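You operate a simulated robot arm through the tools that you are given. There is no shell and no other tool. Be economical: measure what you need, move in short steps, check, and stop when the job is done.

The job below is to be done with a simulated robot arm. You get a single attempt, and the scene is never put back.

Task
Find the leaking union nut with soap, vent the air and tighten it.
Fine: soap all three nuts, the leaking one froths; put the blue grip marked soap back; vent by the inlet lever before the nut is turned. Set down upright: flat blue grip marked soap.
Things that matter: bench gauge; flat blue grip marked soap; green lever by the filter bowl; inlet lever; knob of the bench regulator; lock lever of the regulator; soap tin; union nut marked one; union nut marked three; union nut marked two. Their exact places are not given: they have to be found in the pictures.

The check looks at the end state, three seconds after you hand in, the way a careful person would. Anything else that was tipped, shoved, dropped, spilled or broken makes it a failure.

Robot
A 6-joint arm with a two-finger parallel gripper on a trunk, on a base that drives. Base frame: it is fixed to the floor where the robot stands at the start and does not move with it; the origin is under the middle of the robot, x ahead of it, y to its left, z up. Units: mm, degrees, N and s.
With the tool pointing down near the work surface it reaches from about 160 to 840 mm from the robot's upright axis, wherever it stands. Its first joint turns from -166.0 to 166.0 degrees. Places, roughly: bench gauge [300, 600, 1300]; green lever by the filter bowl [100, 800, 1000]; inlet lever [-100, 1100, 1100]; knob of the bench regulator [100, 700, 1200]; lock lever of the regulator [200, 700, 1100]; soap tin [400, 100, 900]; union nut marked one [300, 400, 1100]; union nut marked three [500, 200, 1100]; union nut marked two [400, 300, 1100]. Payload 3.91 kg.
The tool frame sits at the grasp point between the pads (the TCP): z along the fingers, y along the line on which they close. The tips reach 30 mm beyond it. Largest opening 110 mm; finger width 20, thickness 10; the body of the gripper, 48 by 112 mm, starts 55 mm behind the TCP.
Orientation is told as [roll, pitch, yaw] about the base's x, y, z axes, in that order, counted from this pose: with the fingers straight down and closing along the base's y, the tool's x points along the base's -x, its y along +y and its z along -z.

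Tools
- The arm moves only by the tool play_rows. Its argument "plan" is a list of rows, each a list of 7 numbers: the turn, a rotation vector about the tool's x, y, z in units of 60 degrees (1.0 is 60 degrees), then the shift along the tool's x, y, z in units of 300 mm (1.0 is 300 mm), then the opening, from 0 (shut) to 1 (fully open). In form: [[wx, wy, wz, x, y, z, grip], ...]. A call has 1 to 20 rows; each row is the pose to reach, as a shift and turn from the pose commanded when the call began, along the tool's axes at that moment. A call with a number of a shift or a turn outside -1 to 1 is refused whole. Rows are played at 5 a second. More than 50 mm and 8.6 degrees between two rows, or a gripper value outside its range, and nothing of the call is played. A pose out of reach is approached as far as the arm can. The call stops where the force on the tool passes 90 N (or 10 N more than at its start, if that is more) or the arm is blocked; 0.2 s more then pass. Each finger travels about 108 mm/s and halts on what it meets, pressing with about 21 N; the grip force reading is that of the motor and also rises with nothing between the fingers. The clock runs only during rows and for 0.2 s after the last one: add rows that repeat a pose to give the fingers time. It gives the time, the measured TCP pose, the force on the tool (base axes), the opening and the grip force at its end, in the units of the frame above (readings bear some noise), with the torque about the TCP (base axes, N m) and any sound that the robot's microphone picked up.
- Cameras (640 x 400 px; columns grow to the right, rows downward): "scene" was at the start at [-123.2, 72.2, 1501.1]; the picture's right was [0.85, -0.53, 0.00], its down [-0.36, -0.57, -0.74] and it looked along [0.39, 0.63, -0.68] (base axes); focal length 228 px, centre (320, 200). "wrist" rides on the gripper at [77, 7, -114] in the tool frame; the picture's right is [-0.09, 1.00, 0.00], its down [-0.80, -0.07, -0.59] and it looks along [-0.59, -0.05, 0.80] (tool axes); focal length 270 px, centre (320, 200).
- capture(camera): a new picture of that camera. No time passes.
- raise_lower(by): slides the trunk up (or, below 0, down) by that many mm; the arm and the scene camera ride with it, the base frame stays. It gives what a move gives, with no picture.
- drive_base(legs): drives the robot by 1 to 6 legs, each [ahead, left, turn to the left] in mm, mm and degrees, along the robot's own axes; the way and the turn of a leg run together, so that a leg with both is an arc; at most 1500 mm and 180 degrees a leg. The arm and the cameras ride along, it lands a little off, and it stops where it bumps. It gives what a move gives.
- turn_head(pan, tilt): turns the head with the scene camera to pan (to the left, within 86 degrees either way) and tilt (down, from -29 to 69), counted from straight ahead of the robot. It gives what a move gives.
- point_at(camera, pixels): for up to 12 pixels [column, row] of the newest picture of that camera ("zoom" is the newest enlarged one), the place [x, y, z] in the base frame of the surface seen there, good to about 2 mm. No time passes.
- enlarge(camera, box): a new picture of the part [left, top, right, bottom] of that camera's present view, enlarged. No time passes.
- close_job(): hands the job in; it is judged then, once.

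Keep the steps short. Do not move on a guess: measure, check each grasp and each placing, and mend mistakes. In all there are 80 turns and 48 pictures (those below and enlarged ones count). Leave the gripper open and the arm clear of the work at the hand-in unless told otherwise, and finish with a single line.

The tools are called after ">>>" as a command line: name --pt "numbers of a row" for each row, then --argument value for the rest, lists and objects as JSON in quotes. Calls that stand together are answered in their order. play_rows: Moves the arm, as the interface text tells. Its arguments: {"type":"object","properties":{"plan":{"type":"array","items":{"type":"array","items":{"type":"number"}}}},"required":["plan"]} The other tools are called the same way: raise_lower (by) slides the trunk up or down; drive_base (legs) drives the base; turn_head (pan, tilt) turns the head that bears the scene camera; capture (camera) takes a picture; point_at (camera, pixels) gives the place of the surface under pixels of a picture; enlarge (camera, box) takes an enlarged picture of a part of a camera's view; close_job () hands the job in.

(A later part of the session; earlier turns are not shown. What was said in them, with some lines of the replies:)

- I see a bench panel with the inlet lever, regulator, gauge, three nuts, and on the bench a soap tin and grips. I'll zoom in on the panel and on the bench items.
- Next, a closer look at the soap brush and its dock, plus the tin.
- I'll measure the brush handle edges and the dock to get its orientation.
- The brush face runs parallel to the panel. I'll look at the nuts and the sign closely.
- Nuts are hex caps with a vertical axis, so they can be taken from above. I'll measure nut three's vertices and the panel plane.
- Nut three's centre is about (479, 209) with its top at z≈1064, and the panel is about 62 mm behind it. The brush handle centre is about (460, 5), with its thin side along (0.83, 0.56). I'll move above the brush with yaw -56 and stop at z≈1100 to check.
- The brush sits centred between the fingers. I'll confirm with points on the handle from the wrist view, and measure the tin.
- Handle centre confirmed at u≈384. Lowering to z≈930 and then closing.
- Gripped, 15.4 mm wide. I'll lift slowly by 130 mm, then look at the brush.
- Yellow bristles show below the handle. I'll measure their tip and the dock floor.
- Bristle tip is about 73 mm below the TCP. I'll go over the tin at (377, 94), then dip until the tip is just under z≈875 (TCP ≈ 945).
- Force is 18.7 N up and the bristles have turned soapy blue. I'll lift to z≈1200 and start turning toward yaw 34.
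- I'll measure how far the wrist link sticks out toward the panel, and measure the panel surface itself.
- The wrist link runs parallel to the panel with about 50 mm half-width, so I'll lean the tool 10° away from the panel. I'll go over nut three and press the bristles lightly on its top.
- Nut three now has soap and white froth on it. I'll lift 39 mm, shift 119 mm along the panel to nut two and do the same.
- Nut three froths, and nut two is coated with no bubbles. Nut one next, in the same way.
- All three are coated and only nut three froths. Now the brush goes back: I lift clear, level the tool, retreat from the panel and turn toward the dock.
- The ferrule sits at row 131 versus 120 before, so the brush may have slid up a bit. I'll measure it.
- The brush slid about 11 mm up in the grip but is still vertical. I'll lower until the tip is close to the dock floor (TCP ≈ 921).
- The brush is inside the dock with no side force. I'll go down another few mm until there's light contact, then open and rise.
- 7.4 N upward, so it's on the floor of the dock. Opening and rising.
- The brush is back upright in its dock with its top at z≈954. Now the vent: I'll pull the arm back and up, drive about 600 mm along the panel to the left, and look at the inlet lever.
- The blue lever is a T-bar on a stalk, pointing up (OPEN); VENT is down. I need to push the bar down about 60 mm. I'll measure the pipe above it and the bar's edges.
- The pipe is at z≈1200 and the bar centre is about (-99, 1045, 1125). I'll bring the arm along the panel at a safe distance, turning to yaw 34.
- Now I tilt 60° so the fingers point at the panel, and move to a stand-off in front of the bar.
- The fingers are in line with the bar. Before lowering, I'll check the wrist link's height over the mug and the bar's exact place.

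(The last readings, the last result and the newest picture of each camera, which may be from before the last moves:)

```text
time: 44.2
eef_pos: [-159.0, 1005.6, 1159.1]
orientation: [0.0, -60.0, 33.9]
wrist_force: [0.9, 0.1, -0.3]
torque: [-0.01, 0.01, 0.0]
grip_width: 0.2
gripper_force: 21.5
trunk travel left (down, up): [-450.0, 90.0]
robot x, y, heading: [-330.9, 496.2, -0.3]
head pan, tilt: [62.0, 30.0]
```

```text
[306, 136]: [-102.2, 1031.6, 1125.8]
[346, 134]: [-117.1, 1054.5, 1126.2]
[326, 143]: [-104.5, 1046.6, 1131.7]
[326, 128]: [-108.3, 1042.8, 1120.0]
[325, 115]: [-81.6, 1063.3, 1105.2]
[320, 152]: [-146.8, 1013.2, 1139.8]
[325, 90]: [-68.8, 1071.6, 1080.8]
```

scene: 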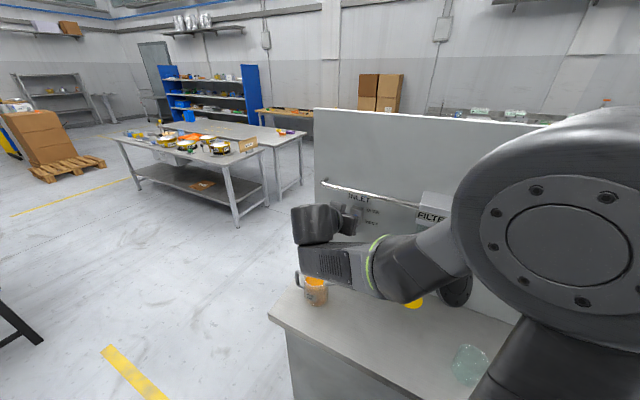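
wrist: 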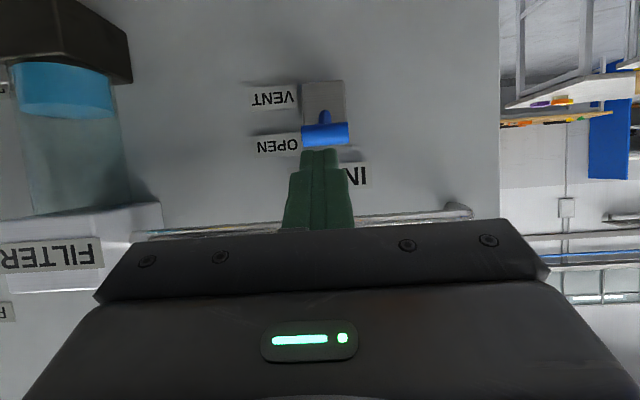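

Wrist link is well above everything (z>1220). Now I move the fingers in just over the bar, then push down in 10 mm steps.

>>> play_rows --pt "0 0 0 -0.05 0.006 0.083 0" --pt "0 0 0 -0.1 0.012 0.166 0" --pt "0 0 0 -0.071 0.012 0.183 0" --pt "0 0 0 -0.042 0.012 0.199 0" --pt "0 0 0 -0.013 0.012 0.216 0" --pt "0 0 0 0.015 0.012 0.233 0" --pt "0 0 0 0.044 0.012 0.25 0" --pt "0 0 0 0.073 0.012 0.266 0" --pt "0 0 0 0.073 0.012 0.266 0"

>>> capture --camera "wrist"

```text
time: 46.2
eef_pos: [-117.0, 1036.7, 1106.2]
orientation: [0.6, -60.6, 33.7]
wrist_force: [-58.1, -50.9, 84.0]
torque: [0.99, -0.53, -1.03]
grip_width: 0.0
gripper_force: 20.9
trunk travel left (down, up): [-450.0, 90.0]
robot x, y, heading: [-339.5, 497.5, 0.0]
head pan, tilt: [62.0, 30.0]
```

```text
18 pictures are left
```

wrist: 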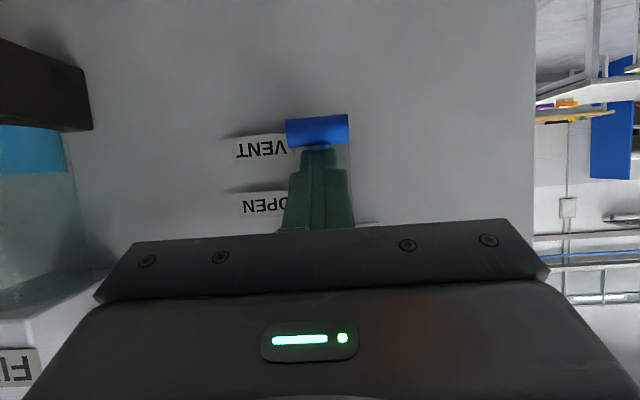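

The call stopped on force with the bar now beside VENT. I'll back straight out along the fingers and check the lever and the gauge.

>>> play_rows --pt "0 0 0 0 0 -0.05 0" --pt "0 0 0 0 0 -0.15 0" --pt "0 0 0 0 0 -0.3 0" --pt "0 0 0 0 0 -0.3 0"

>>> capture --camera "wrist"

>>> turn_head --pan 40 --tilt 35

>>> capture --camera "scene"

```text
time: 47.2
eef_pos: [-176.7, 996.8, 1144.5]
orientation: [-0.1, -59.9, 34.0]
wrist_force: [0.4, -0.4, 0.3]
torque: [0.02, -0.01, -0.01]
grip_width: 0.1
gripper_force: 21.0
trunk travel left (down, up): [-450.0, 90.0]
robot x, y, heading: [-334.7, 499.5, -0.3]
head pan, tilt: [62.0, 30.0]
```

```text
17 pictures are left
```

wrist: 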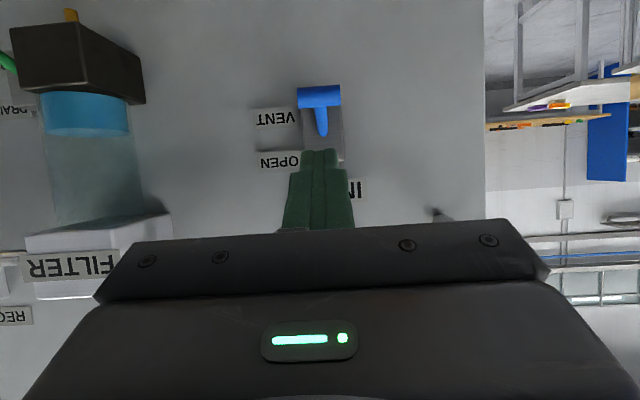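

```text
time: 48.0
eef_pos: [-175.4, 996.6, 1144.6]
orientation: [0.0, -60.0, 34.0]
wrist_force: [0.6, 0.2, 0.1]
torque: [0.03, -0.01, -0.01]
grip_width: 0.0
gripper_force: 20.7
trunk travel left (down, up): [-450.0, 90.0]
robot x, y, heading: [-333.9, 499.1, -0.2]
head pan, tilt: [40.0, 35.0]
```

```text
16 pictures are left
```

scene: 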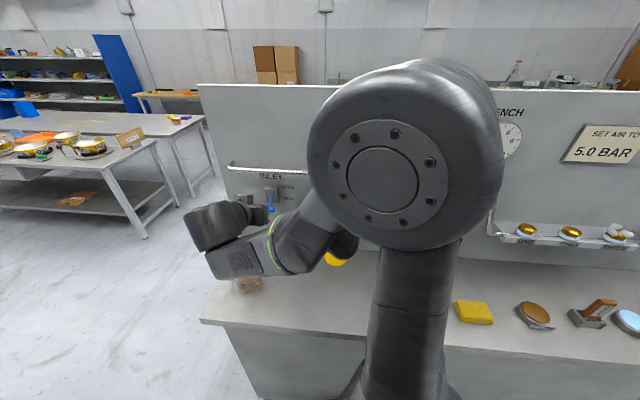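

The lever is down. I'll measure it against the mirrored position, then retract; the gauge will be read after that.

>>> point_at --camera "wrist" --pixels '[[302, 97], [338, 95], [320, 104], [320, 92], [322, 125]]'

>>> play_rows --pt "0 0 0 0 0 -0.15 0" --pt "0 0.12 0 0 0 -0.3 0" --pt "0 0.24 0 0 0 -0.4 0" --pt "0 0.36 0 0 0 -0.45 0" --pt "0 0.48 0 0 0 -0.45 0" --pt "0 0.6 0 0 0 -0.45 0" --pt "0 0.72 0 0 0 -0.45 0.2" --pt "0 0.84 0 0 0 -0.45 0.4" --pt "0 0.92 0 0 0 -0.45 0.6" --pt "0 1 0 0 0 -0.45 0.6"

```text
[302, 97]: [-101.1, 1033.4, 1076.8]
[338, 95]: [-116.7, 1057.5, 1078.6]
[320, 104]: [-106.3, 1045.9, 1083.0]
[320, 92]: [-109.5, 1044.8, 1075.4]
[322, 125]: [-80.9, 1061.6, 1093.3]
```

```text
time: 50.2
eef_pos: [-273.5, 931.5, 1213.2]
orientation: [0.0, 0.1, 33.9]
wrist_force: [-0.7, 0.0, -0.5]
torque: [-0.02, 0.0, 0.01]
grip_width: 66.0
gripper_force: 0.1
trunk travel left (down, up): [-450.0, 90.0]
robot x, y, heading: [-332.9, 496.6, -0.2]
head pan, tilt: [40.0, 35.0]
```

The bar is now at z≈1077, mirrored about the pivot, so it's fully on VENT. I'll drive back to the start spot and read the gauge.

>>> drive_base --legs '[[167, -249, 0], [167, -249, 0]]'

>>> turn_head --pan 30 --tilt 38

>>> capture --camera "scene"

```text
time: 53.9
eef_pos: [61.7, 427.5, 1213.0]
orientation: [0.0, 0.0, 33.7]
wrist_force: [-0.8, -0.2, 0.6]
torque: [0.02, 0.01, 0.0]
grip_width: 66.1
gripper_force: 0.2
trunk travel left (down, up): [-450.0, 90.0]
robot x, y, heading: [1.1, -1.2, -0.3]
head pan, tilt: [40.0, 35.0]
```

```text
time: 54.6
eef_pos: [62.0, 428.1, 1212.3]
orientation: [0.0, 0.0, 33.6]
wrist_force: [0.7, -0.2, -0.1]
torque: [0.02, -0.01, 0.0]
grip_width: 66.2
gripper_force: 0.1
trunk travel left (down, up): [-450.0, 90.0]
robot x, y, heading: [-3.0, -5.6, -0.5]
head pan, tilt: [30.0, 38.0]
```

```text
15 pictures are left
```

scene: 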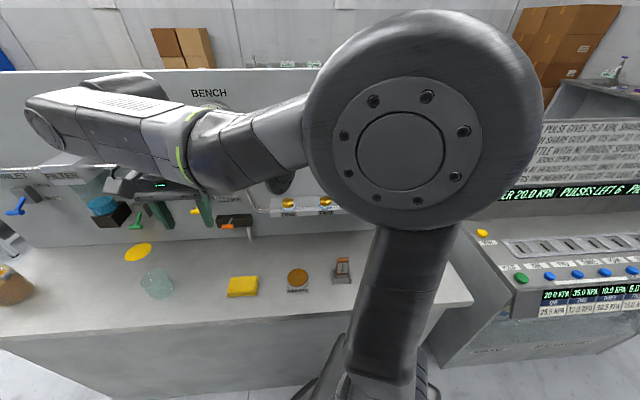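

The arm hides the gauge. I'll move along the panel to a stand-off in front of nut three.

>>> play_rows --pt "0 0 0 0 -0.14 0 0.6" --pt "0 0 0 0 -0.28 0 0.6" --pt "0 0 0 0 -0.42 0 0.6" --pt "0 0 0 0 -0.56 0 0.6" --pt "0 0 0 0 -0.69 0 0.6"

>>> play_rows --pt "0 0 0 -0.07 -0.13 0 0.6" --pt "0 0 0 -0.14 -0.26 0 0.6" --pt "0 0 0 -0.21 -0.4 0 0.6" --pt "0 0 0 -0.28 -0.53 0 0.6" --pt "0 0 0 -0.34 -0.69 0 0.6"

>>> turn_head --pan 50 --tilt 40

>>> capture --camera "scene"

>>> capture --camera "wrist"

```text
time: 55.9
eef_pos: [176.5, 254.3, 1212.1]
orientation: [0.1, -0.1, 33.6]
wrist_force: [0.0, -0.2, -0.6]
torque: [0.04, 0.0, 0.0]
grip_width: 66.0
gripper_force: 0.0
trunk travel left (down, up): [-450.0, 90.0]
robot x, y, heading: [-0.5, -11.8, -0.3]
head pan, tilt: [30.0, 38.0]
```

```text
refused: row 5 steps farther than a row can; nothing moved
```

```text
time: 56.7
eef_pos: [175.6, 256.0, 1211.4]
orientation: [0.0, -0.1, 33.7]
wrist_force: [-0.5, 0.5, 0.9]
torque: [0.02, -0.01, -0.03]
grip_width: 66.0
gripper_force: 0.1
trunk travel left (down, up): [-450.0, 90.0]
robot x, y, heading: [-0.4, -9.6, -0.2]
head pan, tilt: [50.0, 40.0]
```

```text
14 pictures are left
```

scene: 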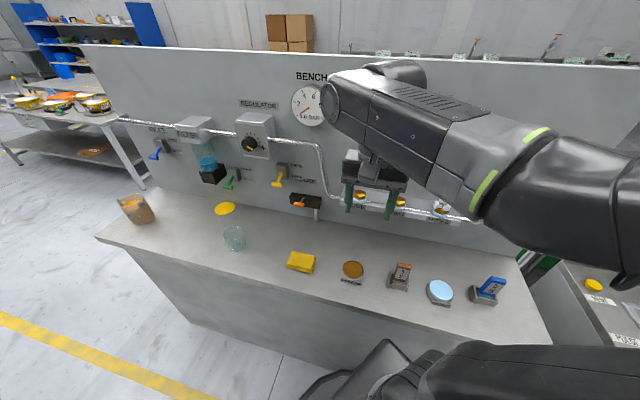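

```text
13 pictures are left
```

wrist: 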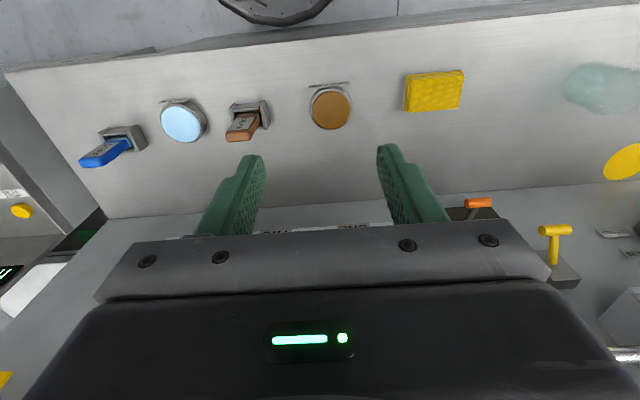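

The gauge needle is down at lower left. I'll enlarge it, and move on to the stand-off.

>>> enlarge --camera "scene" --box '[284, 80, 332, 130]'

>>> play_rows --pt "0 0 0 -0.06 -0.12 0 0.6" --pt "0 0 0 -0.12 -0.24 0 0.6" --pt "0 0 0 -0.18 -0.36 0 0.6" --pt "0 0 0 -0.24 -0.48 0 0.6" --pt "0 0 0 -0.3 -0.6 0 0.6" --pt "0 0 0 -0.34 -0.7 0 0.6"

>>> capture --camera "wrist"

```text
8.00 times, centred on (308, 105) of scene
```

zoom: 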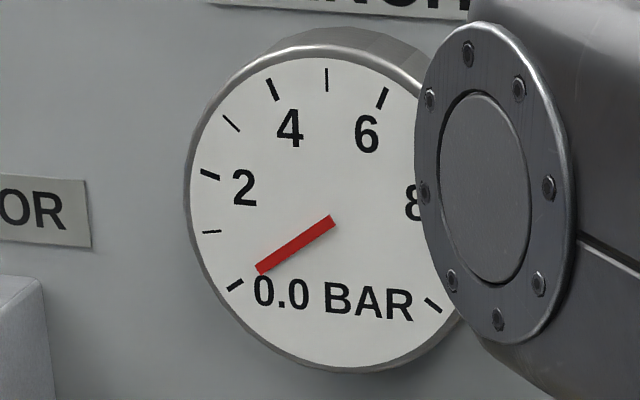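

```text
time: 58.1
eef_pos: [379.3, 138.5, 1212.5]
orientation: [0.0, 0.0, 33.8]
wrist_force: [0.0, -0.4, -0.6]
torque: [0.04, -0.02, 0.01]
grip_width: 66.1
gripper_force: 0.1
trunk travel left (down, up): [-450.0, 90.0]
robot x, y, heading: [-5.7, -6.5, -0.3]
head pan, tilt: [50.0, 40.0]
```

```text
11 pictures are left
```

wrist: 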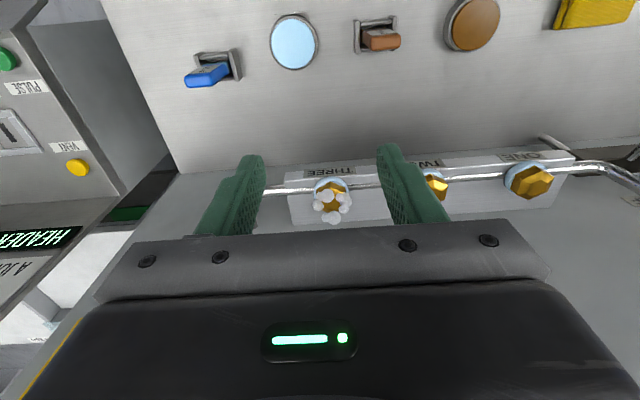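

Gauge reads 0.0 BAR, so the line is vented. I'll go over nut three at z≈1140 and check the alignment.

>>> play_rows --pt "0 0 0 -0.1 0 0 0.6" --pt "0 0 0 -0.2 0 0 0.6" --pt "0 0 0 -0.3 0.005 0 0.6" --pt "0 0 0 -0.407 0.009 0 0.6" --pt "0 0 0 -0.407 0.009 0.12 0.6" --pt "0 0 0 -0.407 0.009 0.24 0.6"

>>> capture --camera "wrist"

>>> capture --camera "scene"

```text
time: 59.5
eef_pos: [476.8, 206.7, 1139.9]
orientation: [-0.1, 0.0, 33.7]
wrist_force: [0.3, 0.0, -0.2]
torque: [0.0, -0.01, -0.03]
grip_width: 66.0
gripper_force: 0.1
trunk travel left (down, up): [-450.0, 90.0]
robot x, y, heading: [-2.2, -7.1, -0.3]
head pan, tilt: [50.0, 40.0]
```

```text
10 pictures are left
```

wrist: 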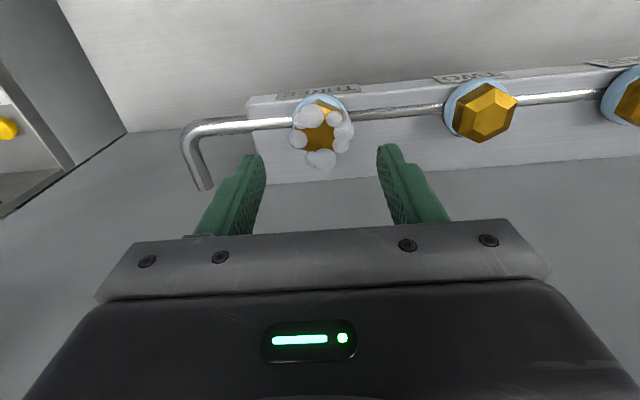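

```text
9 pictures are left
```

scene: 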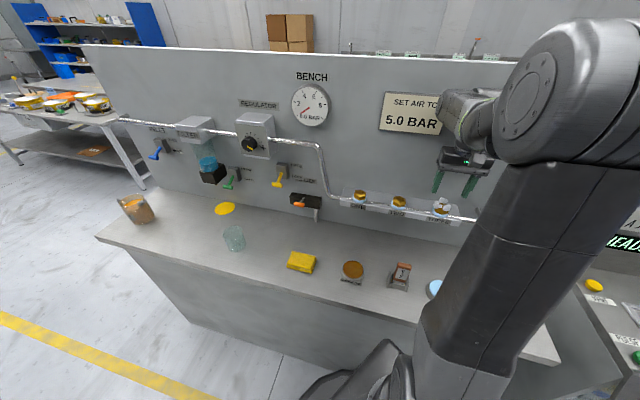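

The nut top appears at about (322, 135), and the predicted spot under the TCP is (320, 131), so it's aligned. I'll descend to TCP z≈1075 and close.

>>> play_rows --pt "0 0 0 0 0 0.1 0.6" --pt "0 0 0 0 0 0.17 0.6" --pt "0 0 0 0 0 0.2 0.6" --pt "0 0 0 0 0 0.215 0.6" --pt "0 0 0 0 0 0.215 0.4" --pt "0 0 0 0 0 0.215 0.0" --pt "0 0 0 0 0 0.215 0.0" --pt "0 0 0 0 0 0.215 0.0"

```text
time: 61.3
eef_pos: [476.4, 207.4, 1076.2]
orientation: [0.0, 0.0, 33.7]
wrist_force: [-0.9, 0.6, -2.1]
torque: [0.58, -0.05, 0.0]
grip_width: 39.5
gripper_force: 45.2
trunk travel left (down, up): [-450.0, 90.0]
robot x, y, heading: [0.3, -7.8, -0.5]
head pan, tilt: [50.0, 40.0]
```

Width 39.5 mm. I'll check in the picture whether the fingers are seated on the flats.

>>> enlarge --camera "wrist" --box '[240, 80, 400, 240]'

```text
2.50 times, centred on (320, 160) of wrist
```

zoom: 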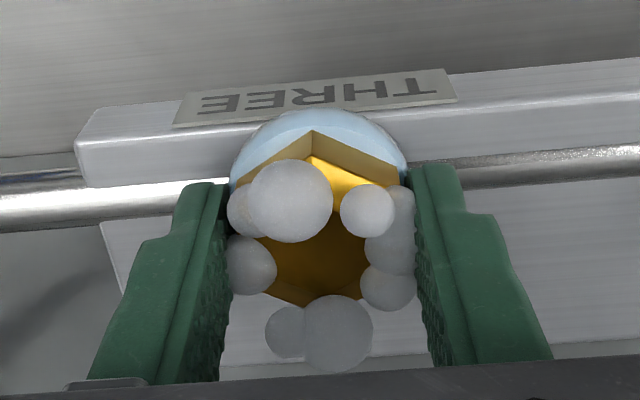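

A nut vertex faces me and the flats meet the fingers, so it's seated. I'll turn clockwise seen from above (tool z positive) by 15° and watch the torque.

>>> play_rows --pt "0 0 0.05 0 0 0 0" --pt "0 0 0.1 0 0 0 0" --pt "0 0 0.15 0 0 0 0" --pt "0 0 0.2 0 0 0 0" --pt "0 0 0.25 0 0 0 0"

```text
time: 62.5
eef_pos: [476.5, 207.4, 1076.0]
orientation: [0.1, 0.0, 18.8]
wrist_force: [-4.3, 4.0, -5.0]
torque: [0.78, 0.22, 0.02]
grip_width: 39.7
gripper_force: 45.3
trunk travel left (down, up): [-450.0, 90.0]
robot x, y, heading: [-0.4, -5.7, -0.4]
head pan, tilt: [50.0, 40.0]
```

The nut turns with the fingers (width unchanged, torque about z ≈ 0). Continuing another 25°.

>>> play_rows --pt "0 0 0.06 0 0 0 0" --pt "0 0 0.12 0 0 0 0" --pt "0 0 0.18 0 0 0 0" --pt "0 0 0.24 0 0 0 0" --pt "0 0 0.3 0 0 0 0" --pt "0 0 0.36 0 0 0 0" --pt "0 0 0.42 0 0 0 0"

>>> enlarge --camera "wrist" --box '[240, 80, 400, 240]'

```text
time: 64.1
eef_pos: [477.8, 208.1, 1075.4]
orientation: [-0.1, 0.0, -6.5]
wrist_force: [-8.4, 4.8, -4.7]
torque: [0.66, 1.36, 0.02]
grip_width: 39.5
gripper_force: 45.2
trunk travel left (down, up): [-450.0, 90.0]
robot x, y, heading: [-2.8, -5.7, -0.0]
head pan, tilt: [50.0, 40.0]
```

```text
2.50 times, centred on (320, 160) of wrist
```

zoom: 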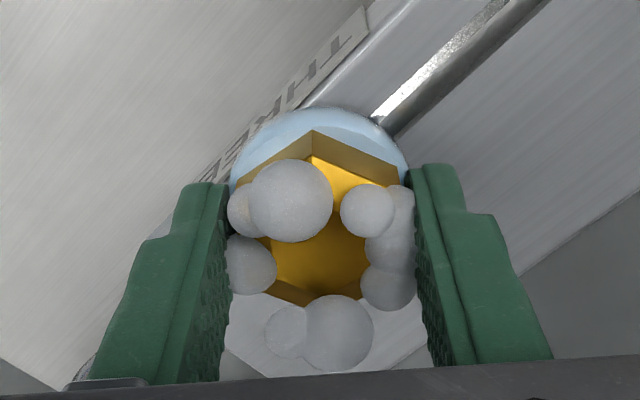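

The nut has turned 40° with the grip and there's no resistance yet. I'll go 12° more, then regrip if it's still free.

>>> play_rows --pt "0 0 0.05 0 0 0 0" --pt "0 0 0.1 0 0 0 0" --pt "0 0 0.15 0 0 0 0" --pt "0 0 0.2 0 0 0 0"

```text
time: 65.1
eef_pos: [476.6, 209.0, 1075.8]
orientation: [0.0, 0.1, -18.5]
wrist_force: [-9.2, 6.9, -7.8]
torque: [0.9, 0.1, 0.01]
grip_width: 39.3
gripper_force: 45.1
trunk travel left (down, up): [-450.0, 90.0]
robot x, y, heading: [-2.6, -4.9, -0.4]
head pan, tilt: [50.0, 40.0]
```

52° turned and still free. I'll open, rise, turn back 60° onto the next pair of flats, lower and close again.

>>> play_rows --pt "0 0 0 0 0 0 0.4" --pt "0 0 0 0 0 0 0.6" --pt "0 0 0 0 0 0 0.6" --pt "0 0 0 0 0 -0.08 0.6" --pt "0 0 0 0 0 -0.16 0.6" --pt "0 0 -0.125 0 0 -0.16 0.6" --pt "0 0 -0.25 0 0 -0.16 0.6" --pt "0 0 -0.375 0 0 -0.16 0.6" --pt "0 0 -0.5 0 0 -0.16 0.6" --pt "0 0 -0.625 0 0 -0.16 0.6" --pt "0 0 -0.75 0 0 -0.16 0.6" --pt "0 0 -0.875 0 0 -0.16 0.6" --pt "0 0 -1 0 0 -0.16 0.6" --pt "0 0 -1 0 0 -0.08 0.6" --pt "0 0 -1 0 0 0 0.6" --pt "0 0 -1 0 0 0 0.3" --pt "0 0 -1 0 0 0 0" --pt "0 0 -1 0 0 0 0" --pt "0 0 -1 0 0 0 0"

>>> enlarge --camera "wrist" --box '[240, 80, 400, 240]'

```text
time: 69.1
eef_pos: [477.9, 207.9, 1076.2]
orientation: [-0.1, -0.1, 41.5]
wrist_force: [1.4, 3.7, -4.0]
torque: [0.63, -0.83, 0.01]
grip_width: 39.7
gripper_force: 45.6
trunk travel left (down, up): [-450.0, 90.0]
robot x, y, heading: [-3.0, -4.9, -0.4]
head pan, tilt: [50.0, 40.0]
```

```text
2.50 times, centred on (320, 160) of wrist
```

zoom: 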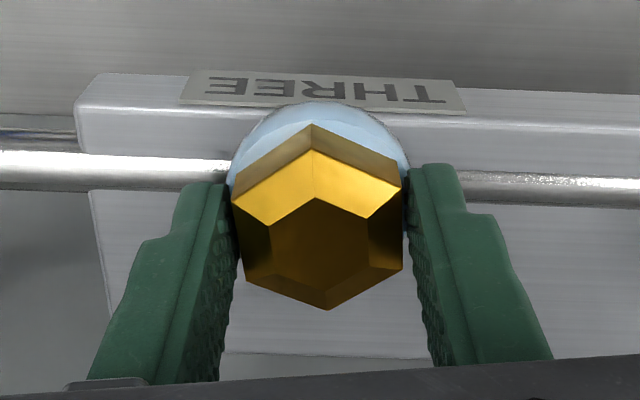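

The froth is gone, so the leak is closed after about 52°. I'll nip it up a few more degrees, watching for a stop.

>>> play_rows --pt "0 0 0.04 0 0 0 0" --pt "0 0 0.08 0 0 0 0" --pt "0 0 0.12 0 0 0 0" --pt "0 0 0.12 0 0 0 0"

```text
time: 70.1
eef_pos: [478.0, 208.6, 1075.9]
orientation: [0.0, 0.1, 34.3]
wrist_force: [5.9, 6.8, 2.9]
torque: [0.44, 0.34, 0.0]
grip_width: 39.6
gripper_force: 44.8
trunk travel left (down, up): [-450.0, 90.0]
robot x, y, heading: [-2.8, -6.9, -0.2]
head pan, tilt: [50.0, 40.0]
```

The nut is about 59° tighter. I'll open, rise and back off from the panel, then check everything.

>>> play_rows --pt "0 0 0 0 0 0 0.4" --pt "0 0 0 0 0 0 0.6" --pt "0 0 0 0 0 0 0.6" --pt "0 0 0 0 0 -0.08 0.6" --pt "0 0 0 0 0 -0.2 0.6" --pt "0 0 0 0 0 -0.35 0.7" --pt "0 0 0 0.15 0 -0.4 0.9" --pt "0 0 0 0.3 0 -0.42 1" --pt "0 0 0 0.45 0 -0.45 1" --pt "0 0 0 0.6 0 -0.45 1"

>>> capture --camera "wrist"

>>> turn_head --pan 50 --tilt 45

>>> capture --camera "scene"

```text
time: 72.3
eef_pos: [326.0, 105.1, 1212.8]
orientation: [0.0, 0.0, 34.3]
wrist_force: [0.4, 0.0, 1.5]
torque: [0.01, -0.02, -0.01]
grip_width: 109.9
gripper_force: 0.0
trunk travel left (down, up): [-450.0, 90.0]
robot x, y, heading: [-1.5, -1.5, -0.1]
head pan, tilt: [50.0, 40.0]
```

```text
5 pictures are left
```

wrist: 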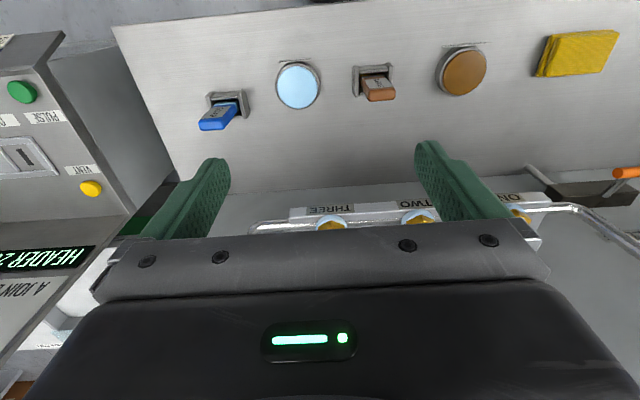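

```text
time: 72.9
eef_pos: [328.9, 105.5, 1212.5]
orientation: [0.0, 0.0, 34.2]
wrist_force: [0.4, -0.3, 1.2]
torque: [0.0, 0.02, 0.02]
grip_width: 109.8
gripper_force: 0.0
trunk travel left (down, up): [-450.0, 90.0]
robot x, y, heading: [-2.5, -5.4, -0.3]
head pan, tilt: [50.0, 45.0]
```

```text
4 pictures are left
```

scene: 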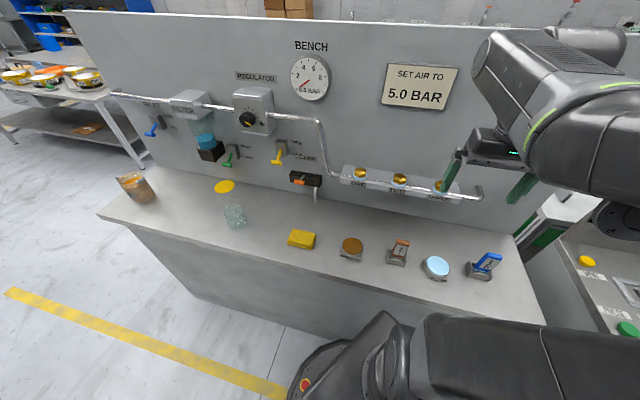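

Nut three shows no froth, the inlet lever is on VENT, the gauge needle is at zero, and the brush stands upright in its dock. The gripper is open and clear, and nothing else has moved. Handing in.

>>> close_job

```text
The job is handed in.
```

I soaped all three nuts and only nut three frothed; after venting at the inlet lever (gauge 0.0 bar) I tightened it about 59° until the froth was gone, feeling no hard stop, and the soap brush is back upright in its dock.
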